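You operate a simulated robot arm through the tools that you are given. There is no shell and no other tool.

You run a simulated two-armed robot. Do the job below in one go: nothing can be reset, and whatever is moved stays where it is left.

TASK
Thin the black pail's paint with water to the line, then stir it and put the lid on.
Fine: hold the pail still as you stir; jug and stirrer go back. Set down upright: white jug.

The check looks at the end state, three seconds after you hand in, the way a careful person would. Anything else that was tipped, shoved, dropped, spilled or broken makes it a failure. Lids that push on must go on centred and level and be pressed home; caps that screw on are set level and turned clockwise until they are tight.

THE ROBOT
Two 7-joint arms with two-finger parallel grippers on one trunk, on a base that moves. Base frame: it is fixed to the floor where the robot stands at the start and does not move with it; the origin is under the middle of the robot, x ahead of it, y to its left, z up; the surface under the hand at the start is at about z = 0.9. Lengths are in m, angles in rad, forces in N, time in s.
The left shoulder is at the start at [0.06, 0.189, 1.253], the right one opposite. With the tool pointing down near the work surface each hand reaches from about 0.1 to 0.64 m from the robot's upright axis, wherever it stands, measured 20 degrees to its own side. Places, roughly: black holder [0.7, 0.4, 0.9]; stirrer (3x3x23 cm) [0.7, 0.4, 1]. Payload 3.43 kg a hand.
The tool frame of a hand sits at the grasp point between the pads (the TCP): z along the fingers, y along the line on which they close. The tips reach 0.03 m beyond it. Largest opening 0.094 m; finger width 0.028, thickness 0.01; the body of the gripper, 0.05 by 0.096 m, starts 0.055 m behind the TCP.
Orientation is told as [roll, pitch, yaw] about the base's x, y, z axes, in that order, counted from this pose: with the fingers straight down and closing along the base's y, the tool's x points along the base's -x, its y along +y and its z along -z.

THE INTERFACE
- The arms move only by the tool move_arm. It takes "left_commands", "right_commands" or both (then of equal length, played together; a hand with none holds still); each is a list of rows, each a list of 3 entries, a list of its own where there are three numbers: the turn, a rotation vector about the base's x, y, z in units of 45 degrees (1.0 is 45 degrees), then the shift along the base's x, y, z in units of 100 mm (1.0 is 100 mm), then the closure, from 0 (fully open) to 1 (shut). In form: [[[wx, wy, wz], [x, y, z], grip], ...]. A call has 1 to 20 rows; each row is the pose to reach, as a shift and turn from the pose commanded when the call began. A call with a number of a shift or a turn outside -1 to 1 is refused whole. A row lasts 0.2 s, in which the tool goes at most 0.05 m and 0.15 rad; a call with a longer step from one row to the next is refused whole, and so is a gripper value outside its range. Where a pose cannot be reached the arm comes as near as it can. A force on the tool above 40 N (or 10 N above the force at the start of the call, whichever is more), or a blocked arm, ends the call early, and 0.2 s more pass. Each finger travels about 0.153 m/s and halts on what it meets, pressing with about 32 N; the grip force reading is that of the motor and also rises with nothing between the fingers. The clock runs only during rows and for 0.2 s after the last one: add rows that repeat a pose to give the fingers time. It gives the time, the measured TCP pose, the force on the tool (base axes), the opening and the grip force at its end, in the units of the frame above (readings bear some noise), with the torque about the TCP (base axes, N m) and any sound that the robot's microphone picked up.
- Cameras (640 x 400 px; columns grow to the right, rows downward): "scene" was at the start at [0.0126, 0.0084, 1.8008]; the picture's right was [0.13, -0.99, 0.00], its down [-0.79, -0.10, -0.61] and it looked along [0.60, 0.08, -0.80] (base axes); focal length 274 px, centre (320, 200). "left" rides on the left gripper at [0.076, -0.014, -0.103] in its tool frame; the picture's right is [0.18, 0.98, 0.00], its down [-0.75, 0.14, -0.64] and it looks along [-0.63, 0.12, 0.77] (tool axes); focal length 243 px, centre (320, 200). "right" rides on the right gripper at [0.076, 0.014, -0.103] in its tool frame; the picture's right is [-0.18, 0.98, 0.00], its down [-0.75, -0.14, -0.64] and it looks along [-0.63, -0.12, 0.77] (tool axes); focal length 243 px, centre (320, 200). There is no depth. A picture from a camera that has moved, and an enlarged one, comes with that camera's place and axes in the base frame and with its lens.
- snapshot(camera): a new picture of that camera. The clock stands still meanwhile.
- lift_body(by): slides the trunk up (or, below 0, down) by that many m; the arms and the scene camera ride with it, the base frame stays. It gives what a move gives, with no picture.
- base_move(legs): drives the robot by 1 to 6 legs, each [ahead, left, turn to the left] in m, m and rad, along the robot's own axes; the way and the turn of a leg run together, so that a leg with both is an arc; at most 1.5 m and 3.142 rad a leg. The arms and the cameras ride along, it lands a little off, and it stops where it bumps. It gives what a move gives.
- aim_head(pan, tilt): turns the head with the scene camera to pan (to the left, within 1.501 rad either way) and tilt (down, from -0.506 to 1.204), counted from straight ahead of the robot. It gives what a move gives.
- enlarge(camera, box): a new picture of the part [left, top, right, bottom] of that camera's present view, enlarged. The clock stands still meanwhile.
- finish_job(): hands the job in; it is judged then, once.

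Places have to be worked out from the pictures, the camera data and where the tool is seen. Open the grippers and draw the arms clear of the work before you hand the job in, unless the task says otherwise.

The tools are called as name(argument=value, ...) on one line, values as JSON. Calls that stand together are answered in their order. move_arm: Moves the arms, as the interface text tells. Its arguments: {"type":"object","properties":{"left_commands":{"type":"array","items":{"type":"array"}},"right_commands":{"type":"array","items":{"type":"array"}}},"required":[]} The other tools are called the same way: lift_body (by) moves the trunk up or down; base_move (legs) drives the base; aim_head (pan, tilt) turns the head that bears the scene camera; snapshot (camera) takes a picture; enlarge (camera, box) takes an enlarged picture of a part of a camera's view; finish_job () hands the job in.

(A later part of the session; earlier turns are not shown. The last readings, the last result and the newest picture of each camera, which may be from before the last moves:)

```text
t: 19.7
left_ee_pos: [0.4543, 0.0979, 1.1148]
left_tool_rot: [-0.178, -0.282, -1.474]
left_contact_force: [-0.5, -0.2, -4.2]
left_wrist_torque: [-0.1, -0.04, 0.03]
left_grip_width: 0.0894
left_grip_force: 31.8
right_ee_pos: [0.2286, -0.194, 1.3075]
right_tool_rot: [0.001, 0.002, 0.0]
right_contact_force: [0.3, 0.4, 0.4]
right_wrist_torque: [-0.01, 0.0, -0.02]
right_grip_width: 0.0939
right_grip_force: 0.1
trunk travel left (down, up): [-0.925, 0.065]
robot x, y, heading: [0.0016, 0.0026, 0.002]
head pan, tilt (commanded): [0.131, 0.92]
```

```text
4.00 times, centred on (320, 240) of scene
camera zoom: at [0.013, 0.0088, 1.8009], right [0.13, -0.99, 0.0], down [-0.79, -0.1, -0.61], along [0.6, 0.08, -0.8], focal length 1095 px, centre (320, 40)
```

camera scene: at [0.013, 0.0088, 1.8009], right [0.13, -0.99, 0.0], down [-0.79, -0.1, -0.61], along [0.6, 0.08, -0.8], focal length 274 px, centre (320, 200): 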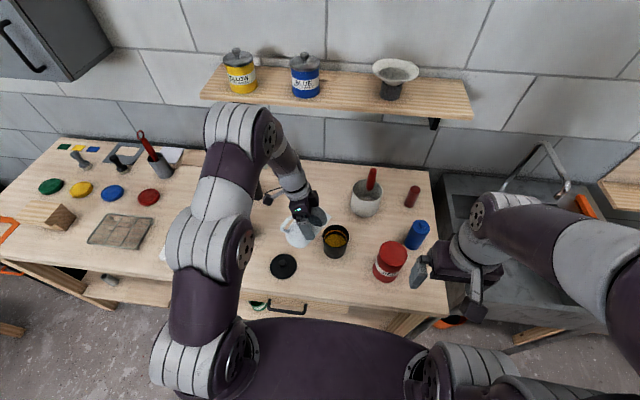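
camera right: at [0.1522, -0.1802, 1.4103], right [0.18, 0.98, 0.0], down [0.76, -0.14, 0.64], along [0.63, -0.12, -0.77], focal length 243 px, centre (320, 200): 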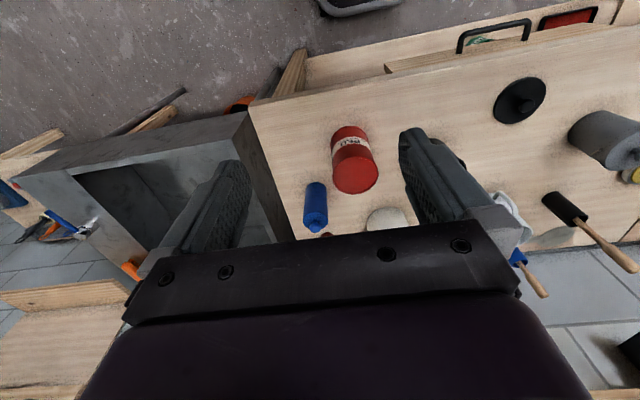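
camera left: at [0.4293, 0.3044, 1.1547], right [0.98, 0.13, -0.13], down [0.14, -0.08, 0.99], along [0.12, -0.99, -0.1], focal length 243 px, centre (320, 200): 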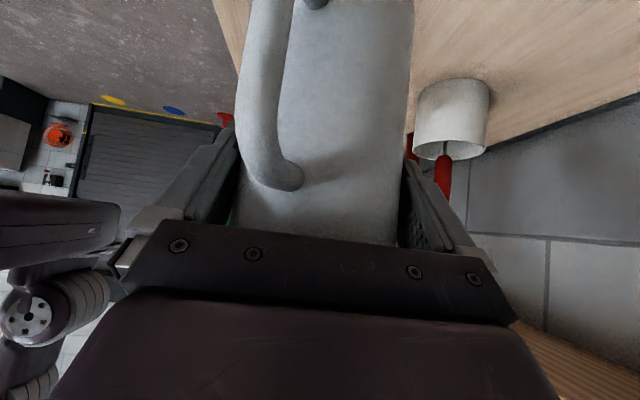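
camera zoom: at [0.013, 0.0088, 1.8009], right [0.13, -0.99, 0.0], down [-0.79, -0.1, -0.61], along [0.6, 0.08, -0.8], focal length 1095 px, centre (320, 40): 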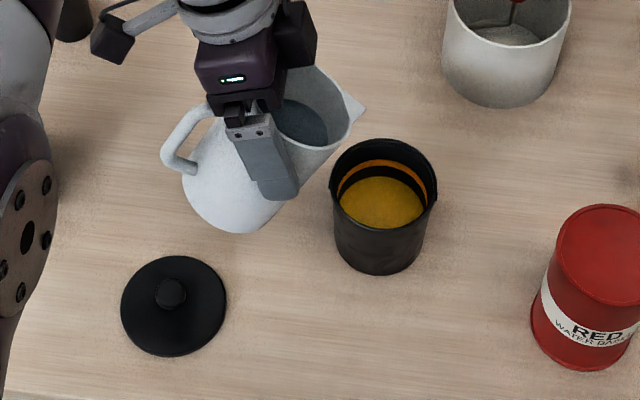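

The spout sits over the near-left part of the pail and nothing has poured yet. I'll tilt to 40° and lower a little, bringing the lip to about 6.5 cm above the pail rim.

move_arm(left_commands=[[[0.07, 0.025, 0], [0, -0.025, -0.09], 1], [[0.14, 0.05, 0], [0, -0.05, -0.18], 1], [[0.209, 0.076, 0], [-0.007, -0.074, -0.26], 1], [[0.209, 0.076, 0], [-0.007, -0.074, -0.26], 1]])

enlarge(camera="scene", box=[270, 190, 390, 275])

```text
t: 20.7
left_ee_pos: [0.4538, 0.0912, 1.0893]
left_tool_rot: [-0.22, -0.113, -1.466]
left_contact_force: [-0.3, 0.5, -4.4]
left_wrist_torque: [-0.13, -0.06, 0.0]
left_grip_width: 0.0895
left_grip_force: 32.1
right_ee_pos: [0.2286, -0.1953, 1.3068]
right_tool_rot: [0.001, 0.003, 0.0]
right_contact_force: [0.3, -0.3, -0.3]
right_wrist_torque: [0.0, 0.03, 0.01]
right_grip_width: 0.0942
right_grip_force: 0.1
trunk travel left (down, up): [-0.925, 0.065]
robot x, y, heading: [0.0009, 0.0007, 0.002]
head pan, tilt (commanded): [0.131, 0.92]
```

```text
4.71 times, centred on (330, 232) of scene
camera zoom: at [0.0132, 0.0084, 1.8009], right [0.13, -0.99, 0.0], down [-0.79, -0.1, -0.61], along [0.6, 0.08, -0.8], focal length 1288 px, centre (273, 47)
```

zoom: 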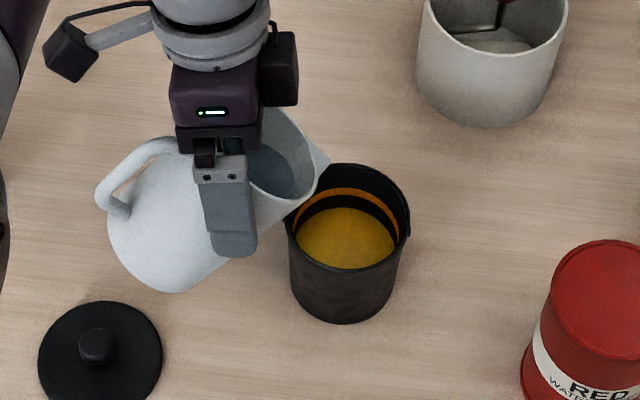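

The spout tip measures (0.474, 0.031, 1.066), which is over the pail and matches the plan. I'll tilt to 45° and check whether the pour has started.

move_arm(left_commands=[[[0.052, 0.019, 0], [0.003, -0.014, -0.05], 1], [[0.104, 0.038, 0], [0.006, -0.028, -0.1], 1]])

enlarge(camera="scene", box=[290, 200, 370, 260])

```text
t: 21.3
left_ee_pos: [0.4543, 0.0885, 1.0783]
left_tool_rot: [-0.244, -0.03, -1.465]
left_contact_force: [0.8, -0.3, -4.0]
left_wrist_torque: [-0.15, -0.07, -0.04]
left_grip_width: 0.0891
left_grip_force: 31.6
right_ee_pos: [0.2287, -0.1946, 1.3072]
right_tool_rot: [0.001, 0.003, -0.001]
right_contact_force: [0.3, 0.1, -0.6]
right_wrist_torque: [-0.01, 0.0, -0.02]
right_grip_width: 0.0942
right_grip_force: 0.0
trunk travel left (down, up): [-0.925, 0.065]
robot x, y, heading: [0.0038, -0.0015, -0.002]
head pan, tilt (commanded): [0.131, 0.92]
```

```text
6.67 times, centred on (330, 230) of scene
camera zoom: at [0.0136, 0.008, 1.8009], right [0.13, -0.99, 0.0], down [-0.79, -0.1, -0.61], along [0.6, 0.08, -0.8], focal length 1825 px, centre (253, 0)
```

zoom: 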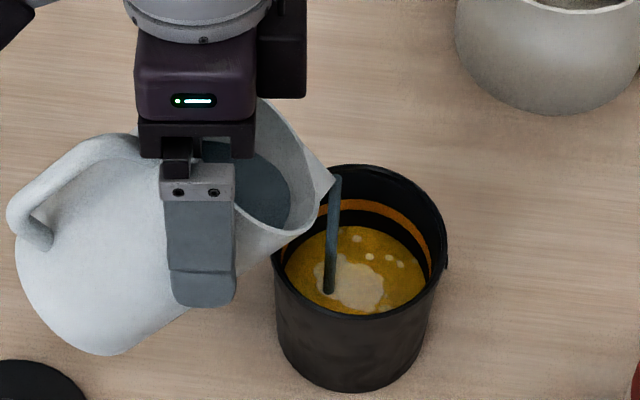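

A thin stream has started and lands inside the pail about 13 mm from its centre. I'll hold this tilt briefly and watch the level.

move_arm(left_commands=[[[0, 0, 0], [0, 0, 0], 1], [[0, 0, 0], [0, 0, 0], 1]])

enlarge(camera="scene", box=[290, 200, 370, 260])

```text
t: 21.9
left_ee_pos: [0.4536, 0.0888, 1.0787]
left_tool_rot: [-0.242, -0.031, -1.463]
left_contact_force: [-0.2, 0.2, -4.2]
left_wrist_torque: [-0.11, -0.05, 0.01]
left_grip_width: 0.0892
left_grip_force: 32.0
right_ee_pos: [0.2286, -0.1951, 1.3073]
right_tool_rot: [0.0, 0.004, 0.0]
right_contact_force: [0.2, 0.5, -0.7]
right_wrist_torque: [-0.02, -0.02, -0.05]
right_grip_width: 0.0939
right_grip_force: 0.0
trunk travel left (down, up): [-0.925, 0.065]
robot x, y, heading: [-0.0001, 0.0025, 0.0]
head pan, tilt (commanded): [0.131, 0.92]
```

```text
6.67 times, centred on (330, 230) of scene
camera zoom: at [0.0134, 0.0082, 1.8008], right [0.13, -0.99, 0.0], down [-0.79, -0.1, -0.61], along [0.6, 0.08, -0.8], focal length 1825 px, centre (253, 0)
```

zoom: 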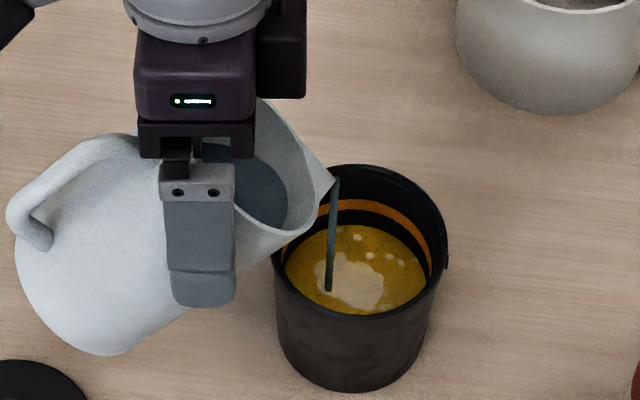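

The stream is thinning at this tilt, so the flow follows the water reaching the lip. I'll tilt another 3° with the lip held in place, then hold.

move_arm(left_commands=[[[0.031, 0.0114, 0], [0.003, -0.008, 0.005], 1], [[0.0627, 0.0228, 0], [0.006, -0.016, 0.01], 1], [[0.0627, 0.0228, 0], [0.006, -0.016, 0.01], 1], [[0.0627, 0.0228, 0], [0.006, -0.016, 0.01], 1]])

enlarge(camera="scene", box=[290, 200, 370, 260])

```text
t: 22.9
left_ee_pos: [0.4545, 0.0881, 1.0791]
left_tool_rot: [-0.255, 0.021, -1.465]
left_contact_force: [0.2, 0.7, -3.9]
left_wrist_torque: [-0.14, -0.07, 0.03]
left_grip_width: 0.0894
left_grip_force: 32.0
right_ee_pos: [0.2297, -0.194, 1.3067]
right_tool_rot: [0.0, 0.003, -0.001]
right_contact_force: [-1.1, 0.3, -0.4]
right_wrist_torque: [0.03, 0.01, 0.0]
right_grip_width: 0.0938
right_grip_force: 0.2
trunk travel left (down, up): [-0.925, 0.065]
robot x, y, heading: [0.0014, 0.0035, -0.002]
head pan, tilt (commanded): [0.131, 0.92]
```

```text
6.67 times, centred on (330, 230) of scene
camera zoom: at [0.0133, 0.0085, 1.8009], right [0.13, -0.99, 0.0], down [-0.79, -0.1, -0.61], along [0.6, 0.08, -0.8], focal length 1825 px, centre (253, 0)
```

zoom: 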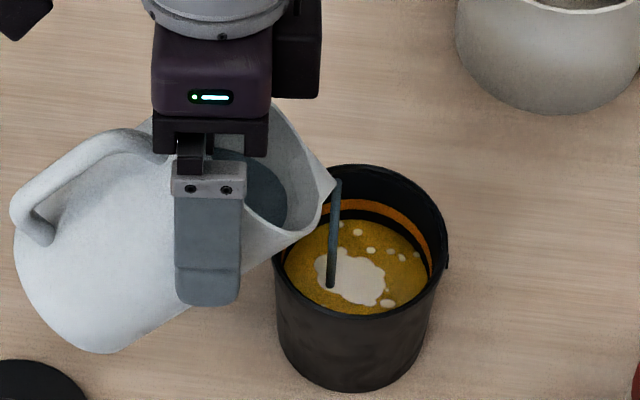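

The level is rising. I'll zoom in on the inside of the pail to measure the remaining gap to the line.

enlarge(camera="scene", box=[320, 218, 350, 243])

```text
16.00 times, centred on (335, 230) of scene
camera zoom: at [0.0133, 0.0085, 1.8009], right [0.13, -0.99, 0.0], down [-0.79, -0.1, -0.61], along [0.6, 0.08, -0.8], focal length 4379 px, centre (80, -288)
```

zoom: 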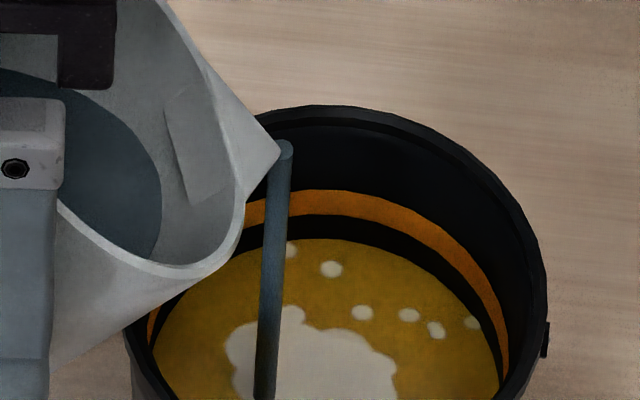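

The paint is now about 10 mm below the bottom edge of the orange band, having started about 18 mm below. I'll keep this tilt for another 0.6 s.

move_arm(left_commands=[[[0, 0, 0], [0, 0, 0], 1], [[0, 0, 0], [0, 0, 0], 1]])

enlarge(camera="scene", box=[320, 218, 350, 243])

```text
t: 23.5
left_ee_pos: [0.4538, 0.0872, 1.0793]
left_tool_rot: [-0.257, 0.021, -1.463]
left_contact_force: [0.5, -0.4, -4.3]
left_wrist_torque: [-0.14, -0.05, 0.0]
left_grip_width: 0.0893
left_grip_force: 32.0
right_ee_pos: [0.2292, -0.1937, 1.3069]
right_tool_rot: [-0.001, 0.002, 0.0]
right_contact_force: [-0.2, -0.6, 0.4]
right_wrist_torque: [-0.03, -0.02, 0.0]
right_grip_width: 0.0941
right_grip_force: 0.0
trunk travel left (down, up): [-0.925, 0.065]
robot x, y, heading: [-0.0001, 0.0022, 0.001]
head pan, tilt (commanded): [0.131, 0.92]
```

```text
16.00 times, centred on (335, 230) of scene
camera zoom: at [0.0133, 0.0084, 1.8009], right [0.13, -0.99, 0.0], down [-0.79, -0.1, -0.61], along [0.6, 0.08, -0.8], focal length 4379 px, centre (80, -288)
```

zoom: 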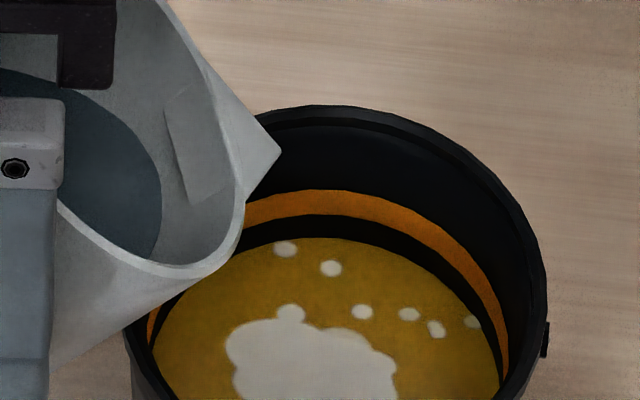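

The stream has stopped at this tilt with the gap still about 10 mm, so roughly 3° gives about 5 mm of rise. I'll tilt 4° more and hold until it drains.

move_arm(left_commands=[[[0.042, 0.0152, 0], [0.004, -0.011, 0.02], 1], [[0.0836, 0.0304, 0], [0.008, -0.022, 0.04], 1], [[0.0836, 0.0304, 0], [0.008, -0.022, 0.04], 1], [[0.0836, 0.0304, 0], [0.008, -0.022, 0.04], 1], [[0.0836, 0.0304, 0], [0.008, -0.022, 0.04], 1], [[0.0836, 0.0304, 0], [0.008, -0.022, 0.04], 1]])

enlarge(camera="scene", box=[320, 218, 350, 243])

```text
t: 24.9
left_ee_pos: [0.4544, 0.0834, 1.0854]
left_tool_rot: [-0.272, 0.089, -1.465]
left_contact_force: [0.3, -0.4, -4.4]
left_wrist_torque: [-0.13, -0.06, 0.02]
left_grip_width: 0.0893
left_grip_force: 32.5
right_ee_pos: [0.2292, -0.1952, 1.308]
right_tool_rot: [-0.001, 0.003, 0.0]
right_contact_force: [0.0, 0.0, -0.6]
right_wrist_torque: [0.0, 0.0, 0.0]
right_grip_width: 0.094
right_grip_force: 0.1
trunk travel left (down, up): [-0.925, 0.065]
robot x, y, heading: [-0.0022, 0.0013, -0.001]
head pan, tilt (commanded): [0.131, 0.92]
```

```text
16.00 times, centred on (335, 230) of scene
camera zoom: at [0.0132, 0.0085, 1.8009], right [0.13, -0.99, 0.0], down [-0.79, -0.1, -0.61], along [0.6, 0.08, -0.8], focal length 4379 px, centre (80, -288)
```

zoom: 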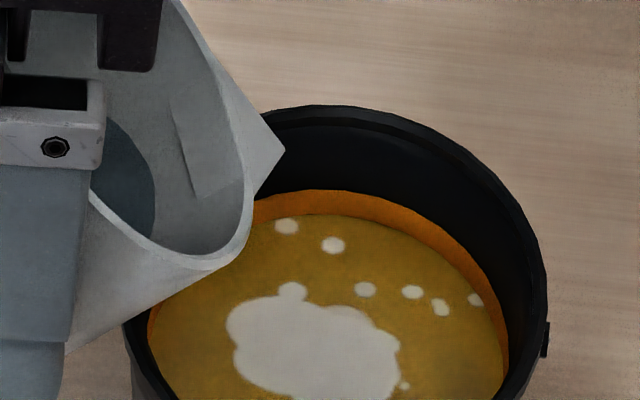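

The surface has just reached the bottom edge of the band and the stream has stopped. I'll look closely at the band to judge its middle before the final dribble.

enlarge(camera="scene", box=[334, 222, 350, 234])

```text
16.00 times, centred on (342, 228) of scene
camera zoom: at [0.0132, 0.0085, 1.8009], right [0.13, -0.99, 0.0], down [-0.79, -0.1, -0.61], along [0.6, 0.08, -0.8], focal length 4379 px, centre (-32, -248)
```

zoom: 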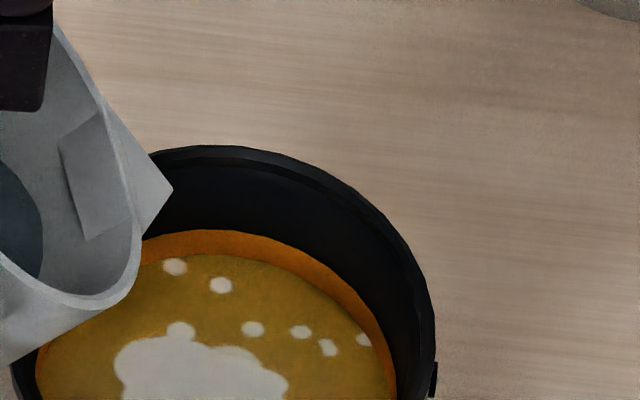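

The band looks like a slightly raised ring, so its middle should be about 3–5 mm above the current level. I'll tilt only 1.5° more and let it drain.

move_arm(left_commands=[[[0.0313, 0.0114, 0], [0.003, -0.008, 0.015], 1], [[0.0313, 0.0114, 0], [0.003, -0.008, 0.015], 1], [[0.0313, 0.0114, 0], [0.003, -0.008, 0.015], 1], [[0.0313, 0.0114, 0], [0.003, -0.008, 0.015], 1]])

enlarge(camera="scene", box=[320, 218, 350, 243])

```text
t: 25.9
left_ee_pos: [0.4559, 0.0823, 1.0853]
left_tool_rot: [-0.279, 0.116, -1.466]
left_contact_force: [-0.3, -1.1, -3.4]
left_wrist_torque: [-0.14, -0.07, 0.01]
left_grip_width: 0.0896
left_grip_force: 32.0
right_ee_pos: [0.2294, -0.1945, 1.3068]
right_tool_rot: [0.002, 0.003, 0.001]
right_contact_force: [0.2, -0.5, 0.8]
right_wrist_torque: [-0.03, 0.02, -0.01]
right_grip_width: 0.094
right_grip_force: 0.0
trunk travel left (down, up): [-0.925, 0.065]
robot x, y, heading: [0.001, -0.0016, 0.001]
head pan, tilt (commanded): [0.131, 0.92]
```

```text
16.00 times, centred on (335, 230) of scene
camera zoom: at [0.0133, 0.0082, 1.8009], right [0.13, -0.99, 0.0], down [-0.79, -0.1, -0.61], along [0.6, 0.08, -0.8], focal length 4379 px, centre (80, -288)
```

zoom: 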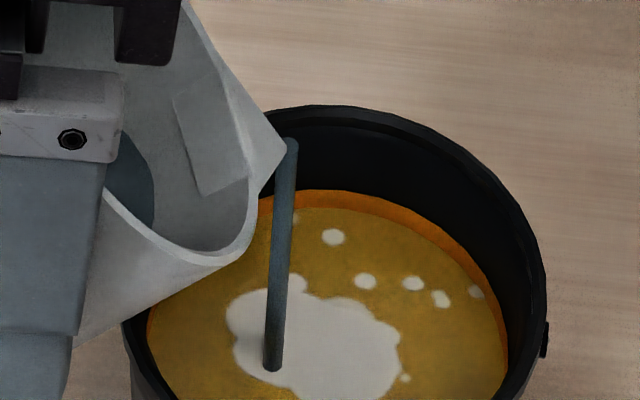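

The level is up about a third of the band and the stream is still running, so I'll tilt back now to stop it while raising the lip.

move_arm(left_commands=[[[-0.1776, -0.0646, 0], [-0.017, 0.047, -0.05], 1], [[-0.3342, -0.1216, 0], [-0.028, 0.078, 0.102], 1], [[-0.4909, -0.1786, 0], [-0.035, 0.097, 0.267], 1]])

enlarge(camera="scene", box=[320, 218, 350, 243])

enlarge(camera="scene", box=[270, 190, 390, 275])

```text
t: 26.7
left_ee_pos: [0.451, 0.0926, 1.1141]
left_tool_rot: [-0.177, -0.284, -1.473]
left_contact_force: [0.2, -0.2, -4.3]
left_wrist_torque: [-0.12, -0.06, 0.0]
left_grip_width: 0.0896
left_grip_force: 31.8
right_ee_pos: [0.2283, -0.1941, 1.3074]
right_tool_rot: [0.0, 0.001, 0.0]
right_contact_force: [-0.1, 0.6, 0.6]
right_wrist_torque: [-0.02, 0.0, -0.02]
right_grip_width: 0.0939
right_grip_force: 0.0
trunk travel left (down, up): [-0.925, 0.065]
robot x, y, heading: [0.005, 0.0006, 0.001]
head pan, tilt (commanded): [0.131, 0.92]
```

```text
16.00 times, centred on (335, 230) of scene
camera zoom: at [0.0123, 0.0087, 1.8008], right [0.13, -0.99, 0.0], down [-0.79, -0.1, -0.61], along [0.6, 0.08, -0.8], focal length 4379 px, centre (80, -288)
```

zoom: 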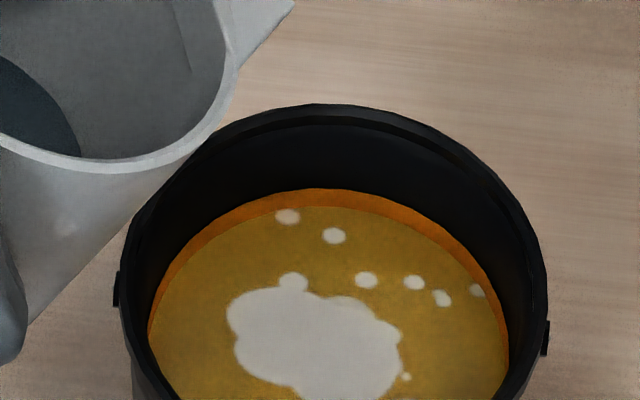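

```text
4.71 times, centred on (330, 232) of scene
camera zoom: at [0.0123, 0.0087, 1.8008], right [0.13, -0.99, 0.0], down [-0.79, -0.1, -0.61], along [0.6, 0.08, -0.8], focal length 1288 px, centre (273, 47)
```

zoom: 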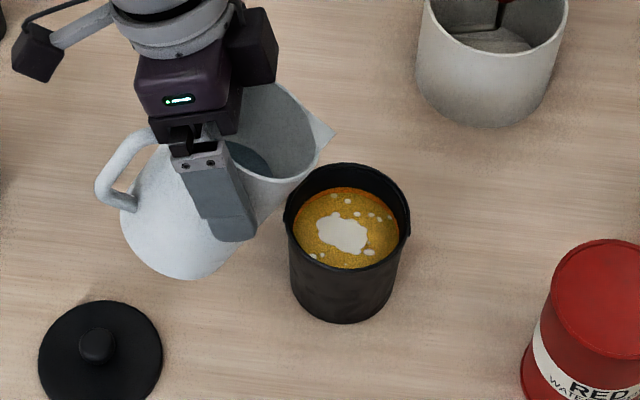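

The stream has stopped and the level sits about midway up the band, so the fill is done. I'll back the jug away from the pail while returning it upright.

move_arm(left_commands=[[[-0.1, -0.037, 0], [-0.01, 0.13, 0.08], 1], [[-0.2, -0.074, 0], [-0.02, 0.27, 0.15], 1], [[-0.31, -0.113, 0], [-0.04, 0.42, 0.2], 1], [[-0.42, -0.152, 0], [-0.05, 0.56, 0.23], 1], [[-0.53, -0.19, 0], [-0.06, 0.7, 0.23], 1], [[-0.627, -0.228, 0], [-0.073, 0.85, 0.23], 1], [[-0.627, -0.228, 0], [-0.073, 0.85, 0.23], 1]])

enlarge(camera="scene", box=[310, 212, 360, 252])

snapshot(camera="scene")

```text
t: 28.3
left_ee_pos: [0.4445, 0.1779, 1.1355]
left_tool_rot: [-0.002, -0.785, -1.568]
left_contact_force: [-0.3, 0.9, -5.0]
left_wrist_torque: [0.01, -0.02, -0.02]
left_grip_width: 0.0894
left_grip_force: 32.1
left hand out of reach, approached as far as the arm can: row 6
right_ee_pos: [0.2298, -0.1934, 1.3071]
right_tool_rot: [0.001, 0.003, 0.001]
right_contact_force: [-0.8, 0.3, 0.9]
right_wrist_torque: [-0.01, 0.02, 0.02]
right_grip_width: 0.0938
right_grip_force: 0.0
trunk travel left (down, up): [-0.925, 0.065]
robot x, y, heading: [-0.0001, 0.0023, -0.004]
head pan, tilt (commanded): [0.131, 0.92]
```

```text
10.00 times, centred on (335, 232) of scene
camera zoom: at [0.0138, 0.0088, 1.8008], right [0.13, -0.99, 0.0], down [-0.79, -0.1, -0.61], along [0.6, 0.08, -0.8], focal length 2737 px, centre (170, -120)
```

zoom: 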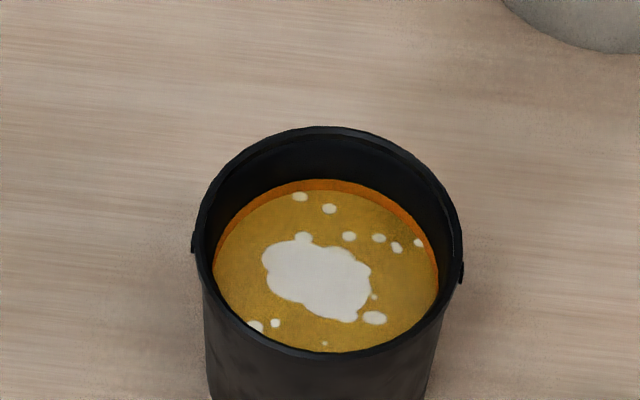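

```text
taken
camera scene: at [0.0138, 0.0088, 1.8008], right [0.13, -0.99, 0.0], down [-0.79, -0.1, -0.61], along [0.6, 0.08, -0.8], focal length 274 px, centre (320, 200)
```

scene: 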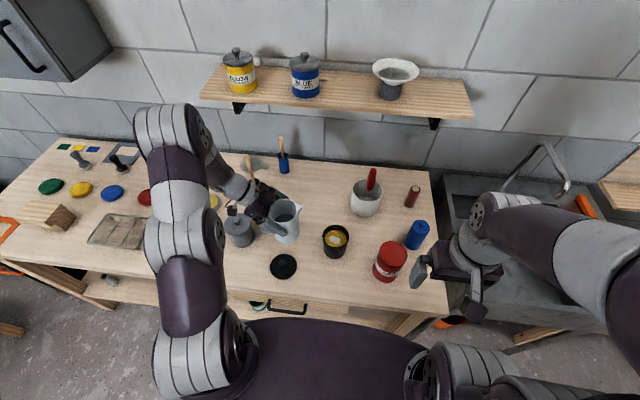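

Seen in full, the surface covers only the lower third of the band, about 2 mm short of its middle. I'll go back and add a small dribble to centre it, retracing the same path.

move_arm(left_commands=[[[0.1, 0.037, 0], [0.013, -0.14, 0.03], 1], [[0.2, 0.074, 0], [0.025, -0.28, 0.03], 1], [[0.31, 0.113, 0], [0.04, -0.42, 0.0], 1], [[0.42, 0.152, 0], [0.055, -0.56, -0.07], 1], [[0.53, 0.19, 0], [0.07, -0.7, -0.15], 1], [[0.627, 0.228, 0], [0.083, -0.844, -0.23], 1], [[0.627, 0.228, 0], [0.083, -0.844, -0.23], 1]])

```text
t: 29.9
left_ee_pos: [0.4534, 0.0935, 1.1134]
left_tool_rot: [-0.178, -0.282, -1.475]
left_contact_force: [-0.7, 0.5, -4.2]
left_wrist_torque: [-0.1, -0.05, 0.03]
left_grip_width: 0.0894
left_grip_force: 32.2
right_ee_pos: [0.2288, -0.195, 1.3064]
right_tool_rot: [0.001, 0.001, -0.001]
right_contact_force: [0.0, 0.3, -0.5]
right_wrist_torque: [0.0, 0.01, 0.01]
right_grip_width: 0.0943
right_grip_force: 0.0
trunk travel left (down, up): [-0.925, 0.065]
robot x, y, heading: [-0.0021, -0.0012, 0.003]
head pan, tilt (commanded): [0.131, 0.92]
```

The jug is back over the pail at 30°. I'll tilt smoothly to 54.5°, about 1° past the last pour angle, and check.

move_arm(left_commands=[[[0.1567, 0.057, 0], [0.003, -0.02, -0.172], 1], [[0.3133, 0.114, 0], [0.014, -0.051, -0.34], 1], [[0.4178, 0.152, 0], [0.024, -0.078, -0.309], 1], [[0.5118, 0.1862, 0], [0.033, -0.104, -0.264], 1], [[0.5118, 0.1862, 0], [0.033, -0.104, -0.264], 1], [[0.5118, 0.1862, 0], [0.033, -0.104, -0.264], 1]])

enlarge(camera="scene", box=[320, 218, 350, 243])

```text
t: 31.3
left_ee_pos: [0.4563, 0.0821, 1.0864]
left_tool_rot: [-0.283, 0.131, -1.466]
left_contact_force: [0.1, -0.6, -4.8]
left_wrist_torque: [-0.14, -0.06, -0.02]
left_grip_width: 0.0892
left_grip_force: 31.7
right_ee_pos: [0.2286, -0.1946, 1.3073]
right_tool_rot: [0.0, 0.003, 0.0]
right_contact_force: [0.3, -0.7, -0.1]
right_wrist_torque: [0.02, 0.01, 0.01]
right_grip_width: 0.0943
right_grip_force: 0.1
trunk travel left (down, up): [-0.925, 0.065]
robot x, y, heading: [-0.0014, 0.0001, -0.004]
head pan, tilt (commanded): [0.131, 0.92]
```

```text
16.00 times, centred on (335, 230) of scene
camera zoom: at [0.0129, 0.0088, 1.8009], right [0.13, -0.99, 0.0], down [-0.79, -0.1, -0.61], along [0.6, 0.08, -0.8], focal length 4379 px, centre (80, -288)
```

zoom: 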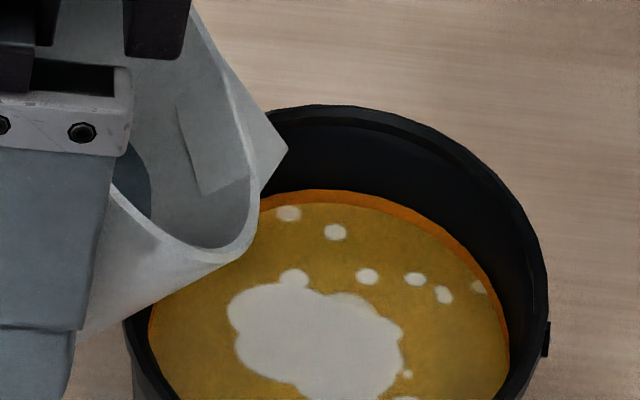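

The surface now sits at the middle of the band and the stream has stopped. I'll tilt back and take the jug away.

move_arm(left_commands=[[[-0.17, -0.062, 0], [-0.017, 0.047, -0.05], 1], [[-0.34, -0.1237, 0], [-0.028, 0.082, 0.1], 1], [[-0.5118, -0.1862, 0], [-0.033, 0.104, 0.264], 1]])

move_arm(left_commands=[[[-0.1, -0.037, 0], [-0.01, 0.13, 0.08], 1], [[-0.2, -0.074, 0], [-0.02, 0.27, 0.15], 1], [[-0.31, -0.113, 0], [-0.04, 0.42, 0.2], 1], [[-0.42, -0.152, 0], [-0.05, 0.56, 0.23], 1], [[-0.53, -0.19, 0], [-0.06, 0.7, 0.23], 1], [[-0.627, -0.228, 0], [-0.08, 0.83, 0.23], 1], [[-0.627, -0.228, 0], [-0.08, 0.83, 0.23], 1]])

snapshot(camera="scene")

enlarge(camera="scene", box=[310, 212, 360, 252])

```text
t: 32.1
left_ee_pos: [0.453, 0.0941, 1.113]
left_tool_rot: [-0.177, -0.284, -1.476]
left_contact_force: [-0.8, -0.2, -4.2]
left_wrist_torque: [-0.11, -0.04, 0.03]
left_grip_width: 0.0891
left_grip_force: 32.5
right_ee_pos: [0.2281, -0.1954, 1.307]
right_tool_rot: [0.0, 0.0, -0.001]
right_contact_force: [0.2, 0.6, -0.4]
right_wrist_torque: [0.0, -0.04, 0.0]
right_grip_width: 0.0939
right_grip_force: 0.0
trunk travel left (down, up): [-0.925, 0.065]
robot x, y, heading: [-0.0035, 0.0004, -0.0]
head pan, tilt (commanded): [0.131, 0.92]
```

```text
t: 33.7
left_ee_pos: [0.4451, 0.1773, 1.1359]
left_tool_rot: [-0.002, -0.787, -1.567]
left_contact_force: [0.5, 0.0, -4.6]
left_wrist_torque: [0.02, -0.01, -0.03]
left_grip_width: 0.0894
left_grip_force: 32.4
left hand out of reach, approached as far as the arm can: row 6
right_ee_pos: [0.2305, -0.1932, 1.3076]
right_tool_rot: [0.001, 0.004, 0.0]
right_contact_force: [0.9, -0.6, 0.5]
right_wrist_torque: [0.0, 0.0, 0.02]
right_grip_width: 0.0939
right_grip_force: 0.1
trunk travel left (down, up): [-0.925, 0.065]
robot x, y, heading: [-0.0001, 0.0013, 0.002]
head pan, tilt (commanded): [0.131, 0.92]
```

```text
taken
camera scene: at [0.0138, 0.0088, 1.8008], right [0.13, -0.99, 0.0], down [-0.79, -0.1, -0.61], along [0.6, 0.08, -0.8], focal length 274 px, centre (320, 200)
```

scene: 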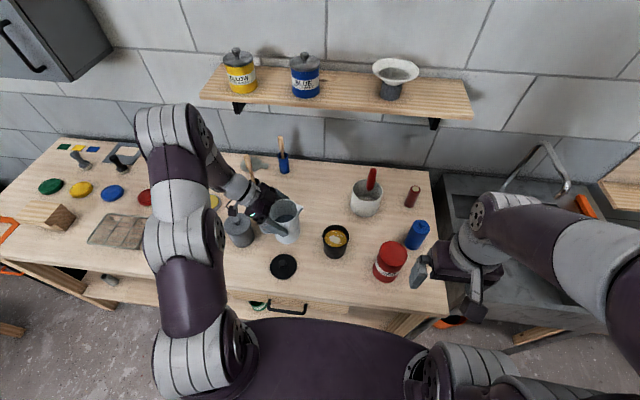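

```text
10.00 times, centred on (335, 232) of scene
camera zoom: at [0.0138, 0.0088, 1.8008], right [0.13, -0.99, 0.0], down [-0.79, -0.1, -0.61], along [0.6, 0.08, -0.8], focal length 2737 px, centre (170, -120)
```

zoom: 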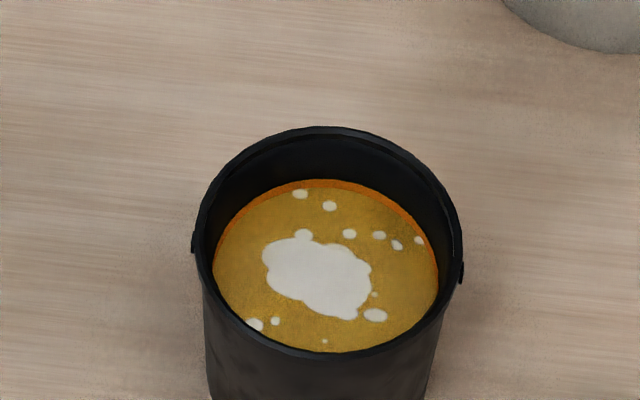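

The level is right and I see no spill. I'll take the jug back to its original place, unwinding the yaw as it goes.

move_arm(left_commands=[[[0, 0, 0.13], [0.15, 0.02, 0.05], 1], [[0, 0, 0.27], [0.35, 0.04, 0.08], 1], [[0, 0, 0.4], [0.55, 0.06, 0.1], 1], [[0, 0, 0.53], [0.72, 0.08, 0.13], 1], [[0, 0, 0.66], [0.88, 0.1, 0.15], 1], [[0, 0, 0.778], [1, 0.11, 0.15], 1], [[0, 0, 0.778], [1, 0.11, 0.15], 1]])

move_arm(left_commands=[[[0, 0, 0.13], [0.15, 0.005, 0], 1], [[0, 0, 0.27], [0.35, 0.01, -0.05], 1], [[0, 0, 0.4], [0.55, 0.015, -0.1], 1], [[0, 0, 0.53], [0.72, 0.02, -0.15], 1], [[0, 0, 0.66], [0.88, 0.03, -0.2], 1], [[0, 0, 0.778], [1, 0.03, -0.2], 1], [[0, 0, 0.778], [1, 0.03, -0.2], 1]])

```text
t: 35.3
left_ee_pos: [0.5442, 0.1859, 1.1514]
left_tool_rot: [-0.001, -0.786, -0.955]
left_contact_force: [-0.2, -0.9, -3.8]
left_wrist_torque: [-0.01, -0.03, 0.01]
left_grip_width: 0.0892
left_grip_force: 31.9
right_ee_pos: [0.2278, -0.1938, 1.3064]
right_tool_rot: [0.0, 0.003, 0.0]
right_contact_force: [0.3, -0.8, 0.2]
right_wrist_torque: [-0.03, 0.04, -0.01]
right_grip_width: 0.094
right_grip_force: 0.0
trunk travel left (down, up): [-0.925, 0.065]
robot x, y, heading: [-0.0015, -0.0014, -0.001]
head pan, tilt (commanded): [0.131, 0.92]
```

```text
t: 36.9
left_ee_pos: [0.6441, 0.1886, 1.13]
left_tool_rot: [0.0, -0.784, -0.343]
left_contact_force: [0.1, -0.3, -4.1]
left_wrist_torque: [0.01, -0.01, 0.02]
left_grip_width: 0.0894
left_grip_force: 32.3
right_ee_pos: [0.2293, -0.1943, 1.3081]
right_tool_rot: [-0.001, 0.002, 0.0]
right_contact_force: [-0.2, 0.3, -0.5]
right_wrist_torque: [-0.02, -0.02, -0.03]
right_grip_width: 0.0938
right_grip_force: 0.0
trunk travel left (down, up): [-0.925, 0.065]
robot x, y, heading: [0.0019, 0.0013, 0.006]
head pan, tilt (commanded): [0.131, 0.92]
```

The jug is nearly above its original spot. I'll line it up at (0.663, 0.192) and lower it to just above the table.

move_arm(left_commands=[[[0, 0, 0], [0.1, 0.017, 0], 1], [[0, 0, 0], [0.189, 0.034, -0.2], 1], [[0, 0, 0], [0.189, 0.034, -0.5], 1], [[0, 0, 0], [0.189, 0.034, -0.8], 1], [[0, 0, 0], [0.189, 0.034, -1], 1], [[0, 0, 0], [0.189, 0.034, -1], 1]])

snapshot(camera="left")

enlarge(camera="scene", box=[240, 140, 340, 220])

```text
t: 38.3
left_ee_pos: [0.6638, 0.1932, 1.0311]
left_tool_rot: [-0.001, -0.786, -0.346]
left_contact_force: [-0.2, -0.1, -3.5]
left_wrist_torque: [0.02, -0.03, 0.0]
left_grip_width: 0.0893
left_grip_force: 31.9
right_ee_pos: [0.2288, -0.1939, 1.308]
right_tool_rot: [-0.001, 0.002, 0.001]
right_contact_force: [0.6, 1.0, 0.1]
right_wrist_torque: [-0.02, 0.01, -0.01]
right_grip_width: 0.0942
right_grip_force: 0.1
trunk travel left (down, up): [-0.925, 0.065]
robot x, y, heading: [0.0033, -0.0016, -0.005]
head pan, tilt (commanded): [0.131, 0.92]
```

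```text
taken
camera left: at [0.5406, 0.2237, 1.0497], right [0.21, 0.97, -0.13], down [0.12, 0.11, 0.99], along [0.97, -0.22, -0.1], focal length 243 px, centre (320, 200)
```

left: 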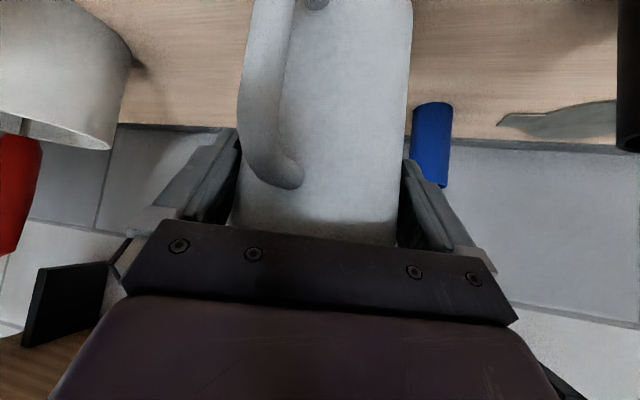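

```text
5.00 times, centred on (290, 180) of scene
camera zoom: at [0.0131, 0.0085, 1.8009], right [0.13, -0.99, 0.0], down [-0.79, -0.1, -0.61], along [0.6, 0.08, -0.8], focal length 1369 px, centre (470, 300)
```

zoom: 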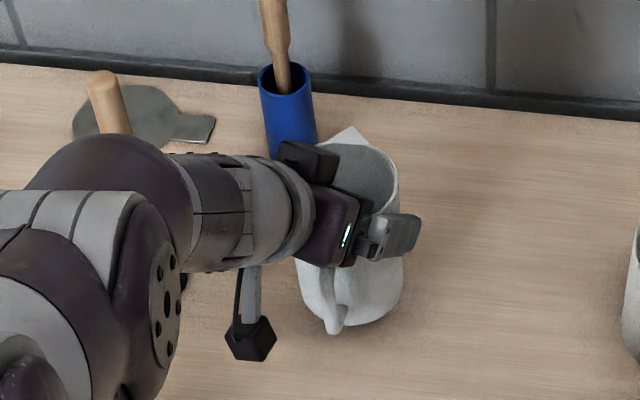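

Position matches the grasp pose. I'll lower the last 3.2 cm gently and watch for the table taking the weight.

move_arm(left_commands=[[[0, 0, 0], [0, 0, -0.1], 1], [[0, 0, 0], [0, 0, -0.2], 1], [[0, 0, 0], [0, 0, -0.27], 1], [[0, 0, 0], [0, 0, -0.3], 1], [[0, 0, 0], [0, 0, -0.32], 1], [[0, 0, 0], [0, 0, -0.32], 1]])

```text
t: 39.7
left_ee_pos: [0.6643, 0.1938, 1.0006]
left_tool_rot: [-0.001, -0.787, -0.346]
left_contact_force: [0.4, -1.4, 1.6]
left_wrist_torque: [-0.04, 0.22, 0.01]
left_grip_width: 0.0896
left_grip_force: 31.8
right_ee_pos: [0.2281, -0.1947, 1.3072]
right_tool_rot: [-0.001, 0.002, 0.0]
right_contact_force: [-0.4, 0.7, -0.3]
right_wrist_torque: [-0.01, -0.01, -0.01]
right_grip_width: 0.0939
right_grip_force: 0.1
trunk travel left (down, up): [-0.925, 0.065]
robot x, y, heading: [0.0001, 0.0009, -0.003]
head pan, tilt (commanded): [0.131, 0.92]
```

The table now carries the jug. I'll open the gripper gently and check that it stands level.

move_arm(left_commands=[[[0, 0, 0], [0, 0, 0], 0.04], [[0, 0, 0], [0, 0, 0], 0.02], [[0, 0, 0], [0, 0, 0], 0], [[0, 0, 0], [0, 0, 0], 0]])

snapshot(camera="left")

enlarge(camera="scene", box=[240, 150, 340, 230])

```text
t: 40.7
left_ee_pos: [0.664, 0.1949, 0.9997]
left_tool_rot: [0.0, -0.786, -0.347]
left_contact_force: [-0.7, -0.1, 0.4]
left_wrist_torque: [-0.01, 0.01, 0.01]
left_grip_width: 0.094
left_grip_force: 0.1
right_ee_pos: [0.2276, -0.1946, 1.3066]
right_tool_rot: [0.0, 0.003, 0.001]
right_contact_force: [-0.1, -0.3, -0.1]
right_wrist_torque: [-0.04, -0.03, -0.04]
right_grip_width: 0.0938
right_grip_force: 0.1
trunk travel left (down, up): [-0.925, 0.065]
robot x, y, heading: [-0.004, -0.0001, 0.002]
head pan, tilt (commanded): [0.131, 0.92]
```

```text
taken
camera left: at [0.5407, 0.2246, 1.0181], right [0.21, 0.97, -0.13], down [0.12, 0.11, 0.99], along [0.97, -0.22, -0.1], focal length 243 px, centre (320, 200)
```

left: 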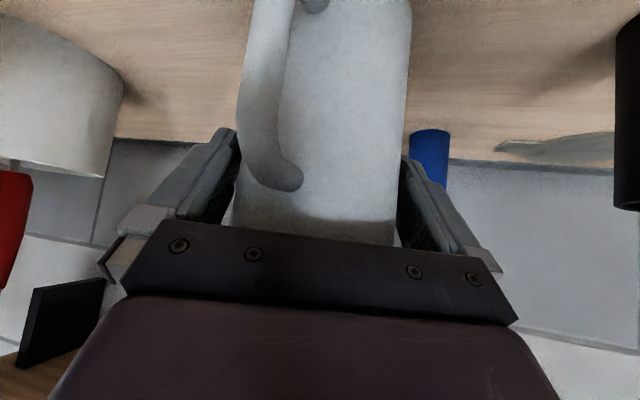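

```text
5.00 times, centred on (290, 190) of scene
camera zoom: at [0.0128, 0.0084, 1.8009], right [0.13, -0.99, 0.0], down [-0.79, -0.1, -0.61], along [0.6, 0.08, -0.8], focal length 1369 px, centre (470, 250)
```

zoom: 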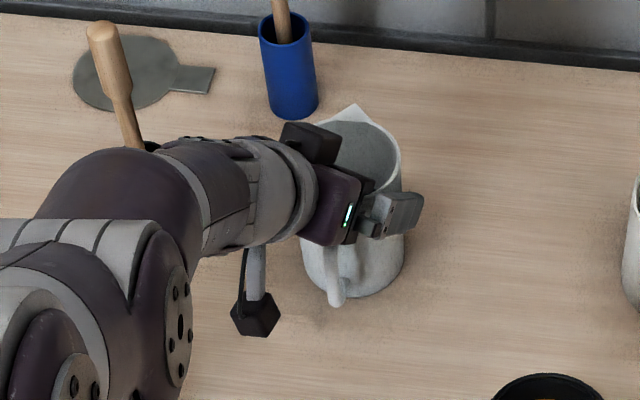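

The jug stands upright and free. I'll withdraw the hand straight back along its approach line.

move_arm(left_commands=[[[0, 0, 0], [-0.07, 0.025, 0.074], 0], [[0, 0, 0], [-0.2, 0.072, 0.212], 0], [[0, 0, 0], [-0.4, 0.143, 0.425], 0], [[0, 0, 0], [-0.65, 0.233, 0.69], 0], [[0, 0, 0], [-0.93, 0.333, 0.99], 0]])

snapshot(camera="scene")

snapshot(camera="left")

enlarge(camera="scene", box=[220, 140, 340, 220])

```text
t: 41.9
left_ee_pos: [0.5694, 0.2263, 1.0998]
left_tool_rot: [0.0, -0.785, -0.345]
left_contact_force: [0.0, 0.1, 0.5]
left_wrist_torque: [0.01, -0.01, 0.02]
left_grip_width: 0.094
left_grip_force: 0.1
right_ee_pos: [0.2269, -0.1956, 1.3084]
right_tool_rot: [0.0, -0.002, 0.001]
right_contact_force: [0.0, 0.7, 0.1]
right_wrist_torque: [0.02, 0.02, 0.02]
right_grip_width: 0.0941
right_grip_force: 0.1
trunk travel left (down, up): [-0.925, 0.065]
robot x, y, heading: [0.0005, 0.001, -0.003]
head pan, tilt (commanded): [0.131, 0.92]
```

```text
taken
camera scene: at [0.0103, 0.0081, 1.8008], right [0.13, -0.99, 0.0], down [-0.79, -0.1, -0.61], along [0.6, 0.08, -0.79], focal length 274 px, centre (320, 200)
```

scene: 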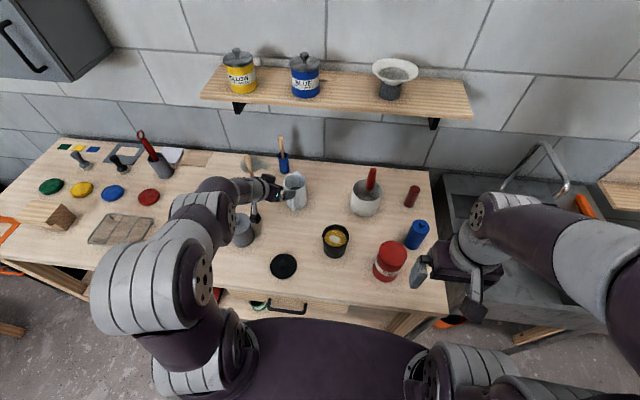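

```text
taken
camera left: at [0.4459, 0.2564, 1.1186], right [0.21, 0.97, -0.13], down [0.12, 0.11, 0.99], along [0.97, -0.22, -0.1], focal length 243 px, centre (320, 200)
```

left: 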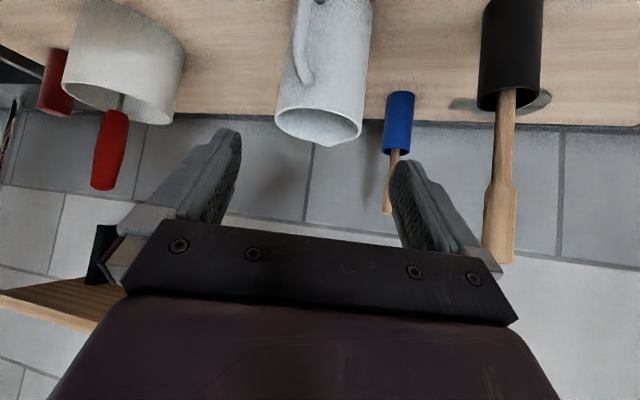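

```text
5.00 times, centred on (280, 180) of scene
camera zoom: at [0.0103, 0.0081, 1.8008], right [0.13, -0.99, 0.0], down [-0.79, -0.1, -0.61], along [0.6, 0.08, -0.79], focal length 1369 px, centre (520, 300)
```

zoom: 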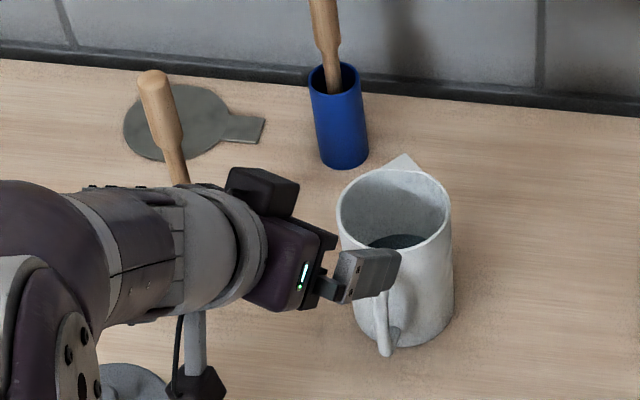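

The jug is back upright in its place. Before fetching the stirrer, I'll check with the empty hand that the left arm can hold a 45° pose over the pail, since that is the pose I need for stirring.

move_arm(left_commands=[[[0, 0, -0.148], [-0.1, -0.1, 0.3], 0], [[0, 0, -0.296], [-0.3, -0.3, 0.6], 0], [[0, 0, -0.444], [-0.5, -0.5, 0.8], 0], [[0, 0, -0.592], [-0.7, -0.7, 0.9], 0], [[0, 0, -0.74], [-0.85, -0.85, 1], 0], [[0, 0, -0.889], [-1, -1, 1], 0]])

move_arm(left_commands=[[[0, 0, 0], [0.0, -0.4, -0.1], 0], [[0, 0, 0], [0.05, -0.75, -0.2], 0], [[0, 0, 0], [0.1, -1, -0.3], 0]])

snapshot(camera="left")

snapshot(camera="scene")

```text
t: 43.3
left_ee_pos: [0.4682, 0.1255, 1.1999]
left_tool_rot: [0.0, -0.785, -1.047]
left_contact_force: [-0.1, -0.5, -0.5]
left_wrist_torque: [0.02, 0.01, 0.01]
left_grip_width: 0.0939
left_grip_force: 0.0
right_ee_pos: [0.2298, -0.1961, 1.3078]
right_tool_rot: [-0.001, 0.001, -0.001]
right_contact_force: [-0.8, -0.7, -0.5]
right_wrist_torque: [0.0, -0.03, 0.02]
right_grip_width: 0.0939
right_grip_force: 0.0
trunk travel left (down, up): [-0.925, 0.065]
robot x, y, heading: [0.0005, -0.0019, 0.001]
head pan, tilt (commanded): [0.131, 0.92]
```

```text
t: 44.1
left_ee_pos: [0.4809, 0.0246, 1.1722]
left_tool_rot: [0.0, -0.785, -1.043]
left_contact_force: [0.9, -0.4, 0.3]
left_wrist_torque: [0.01, -0.01, -0.01]
left_grip_width: 0.0938
left_grip_force: 0.0
right_ee_pos: [0.2293, -0.195, 1.3068]
right_tool_rot: [-0.001, 0.004, 0.0]
right_contact_force: [0.4, 0.2, -0.6]
right_wrist_torque: [-0.01, -0.02, -0.02]
right_grip_width: 0.094
right_grip_force: 0.1
trunk travel left (down, up): [-0.925, 0.065]
robot x, y, heading: [0.0016, -0.0001, 0.002]
head pan, tilt (commanded): [0.131, 0.92]
```

```text
taken
camera left: at [0.405, 0.1266, 1.19], right [0.78, 0.61, -0.13], down [0.16, 0.0, 0.99], along [0.6, -0.79, -0.1], focal length 243 px, centre (320, 200)
```

left: 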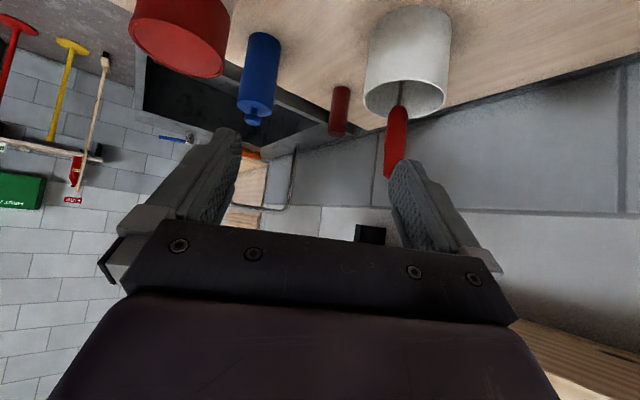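

```text
taken
camera scene: at [0.0134, 0.0081, 1.8009], right [0.13, -0.99, 0.0], down [-0.79, -0.1, -0.61], along [0.6, 0.08, -0.8], focal length 274 px, centre (320, 200)
```

scene: 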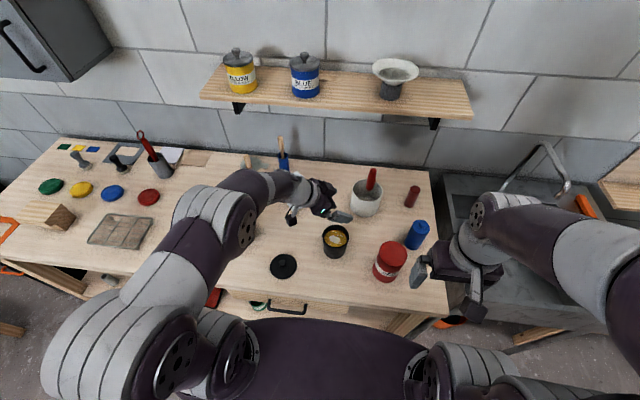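

With yaw −60° and a 45° pitch, the left hand reaches right over the pail, so that pose will work for stirring. Next I'll take the left hand over to the stirrer.

move_arm(left_commands=[[[0, 0, 0.15], [-0.05, 0.2, 0.2], 0], [[0, 0, 0.3], [-0.1, 0.45, 0.35], 0], [[0, 0, 0.45], [-0.1, 0.7, 0.45], 0], [[0, 0, 0.6], [-0.1, 0.9, 0.5], 0], [[0, 0, 0.7], [-0.1, 1, 0.5], 0]])

move_arm(left_commands=[[[0, 0, 0.1], [0, 0.25, 0], 0], [[0, 0, 0.25], [0, 0.5, 0], 0], [[0, 0, 0.4], [0, 0.75, 0], 0], [[0, 0, 0.5], [0, 1, 0], 0], [[0, 0, 0.5], [0, 1, 0], 0]])

move_arm(left_commands=[[[0, 0, 0.05], [0.15, 0.3, 0], 0], [[0, 0, 0.1], [0.25, 0.6, -0.1], 0], [[0, 0, 0.133], [0.4, 0.95, -0.2], 0], [[0, 0, 0.133], [0.4, 1, -0.2], 0]])

snapshot(camera="left")

snapshot(camera="scene")

```text
t: 45.3
left_ee_pos: [0.4696, 0.1268, 1.2171]
left_tool_rot: [0.0, -0.785, -0.494]
left_contact_force: [0.1, 0.2, -0.2]
left_wrist_torque: [-0.02, 0.0, -0.01]
left_grip_width: 0.0939
left_grip_force: 0.1
left hand out of reach, approached as far as the arm can: row 2
right_ee_pos: [0.2286, -0.1936, 1.3069]
right_tool_rot: [-0.001, 0.002, 0.0]
right_contact_force: [-0.7, -0.2, 0.1]
right_wrist_torque: [0.0, 0.03, 0.0]
right_grip_width: 0.094
right_grip_force: 0.0
trunk travel left (down, up): [-0.925, 0.065]
robot x, y, heading: [-0.0027, 0.0005, -0.003]
head pan, tilt (commanded): [0.131, 0.92]
```

```text
t: 46.5
left_ee_pos: [0.4677, 0.2263, 1.2175]
left_tool_rot: [0.001, -0.786, -0.101]
left_contact_force: [0.3, 0.3, 0.3]
left_wrist_torque: [0.0, -0.02, -0.02]
left_grip_width: 0.0938
left_grip_force: 0.0
right_ee_pos: [0.2287, -0.1939, 1.3081]
right_tool_rot: [-0.002, 0.0, 0.0]
right_contact_force: [0.3, -0.7, -0.2]
right_wrist_torque: [0.02, -0.01, 0.01]
right_grip_width: 0.0942
right_grip_force: 0.1
trunk travel left (down, up): [-0.925, 0.065]
robot x, y, heading: [0.001, -0.0005, -0.0]
head pan, tilt (commanded): [0.131, 0.92]
```

```text
t: 47.5
left_ee_pos: [0.5085, 0.3265, 1.2006]
left_tool_rot: [-0.003, -0.784, 0.004]
left_contact_force: [0.2, 0.3, 0.6]
left_wrist_torque: [0.01, -0.04, 0.0]
left_grip_width: 0.094
left_grip_force: 0.1
right_ee_pos: [0.2274, -0.1932, 1.3079]
right_tool_rot: [-0.001, 0.0, 0.0]
right_contact_force: [0.1, 0.2, 0.8]
right_wrist_torque: [-0.01, 0.02, 0.02]
right_grip_width: 0.0938
right_grip_force: 0.1
trunk travel left (down, up): [-0.925, 0.065]
robot x, y, heading: [0.001, -0.0011, 0.001]
head pan, tilt (commanded): [0.131, 0.92]
```

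```text
taken
camera left: at [0.3827, 0.3127, 1.2181], right [-0.13, 0.98, -0.13], down [0.08, 0.14, 0.99], along [0.99, 0.12, -0.1], focal length 243 px, centre (320, 200)
```

left: 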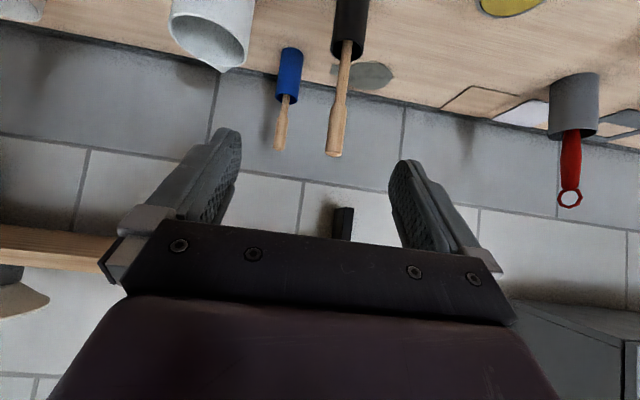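

```text
taken
camera scene: at [0.0123, 0.0084, 1.8009], right [0.13, -0.99, 0.0], down [-0.79, -0.1, -0.61], along [0.6, 0.08, -0.8], focal length 274 px, centre (320, 200)
```

scene: 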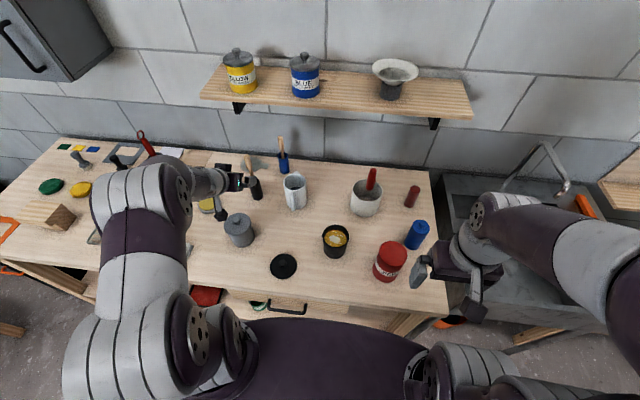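

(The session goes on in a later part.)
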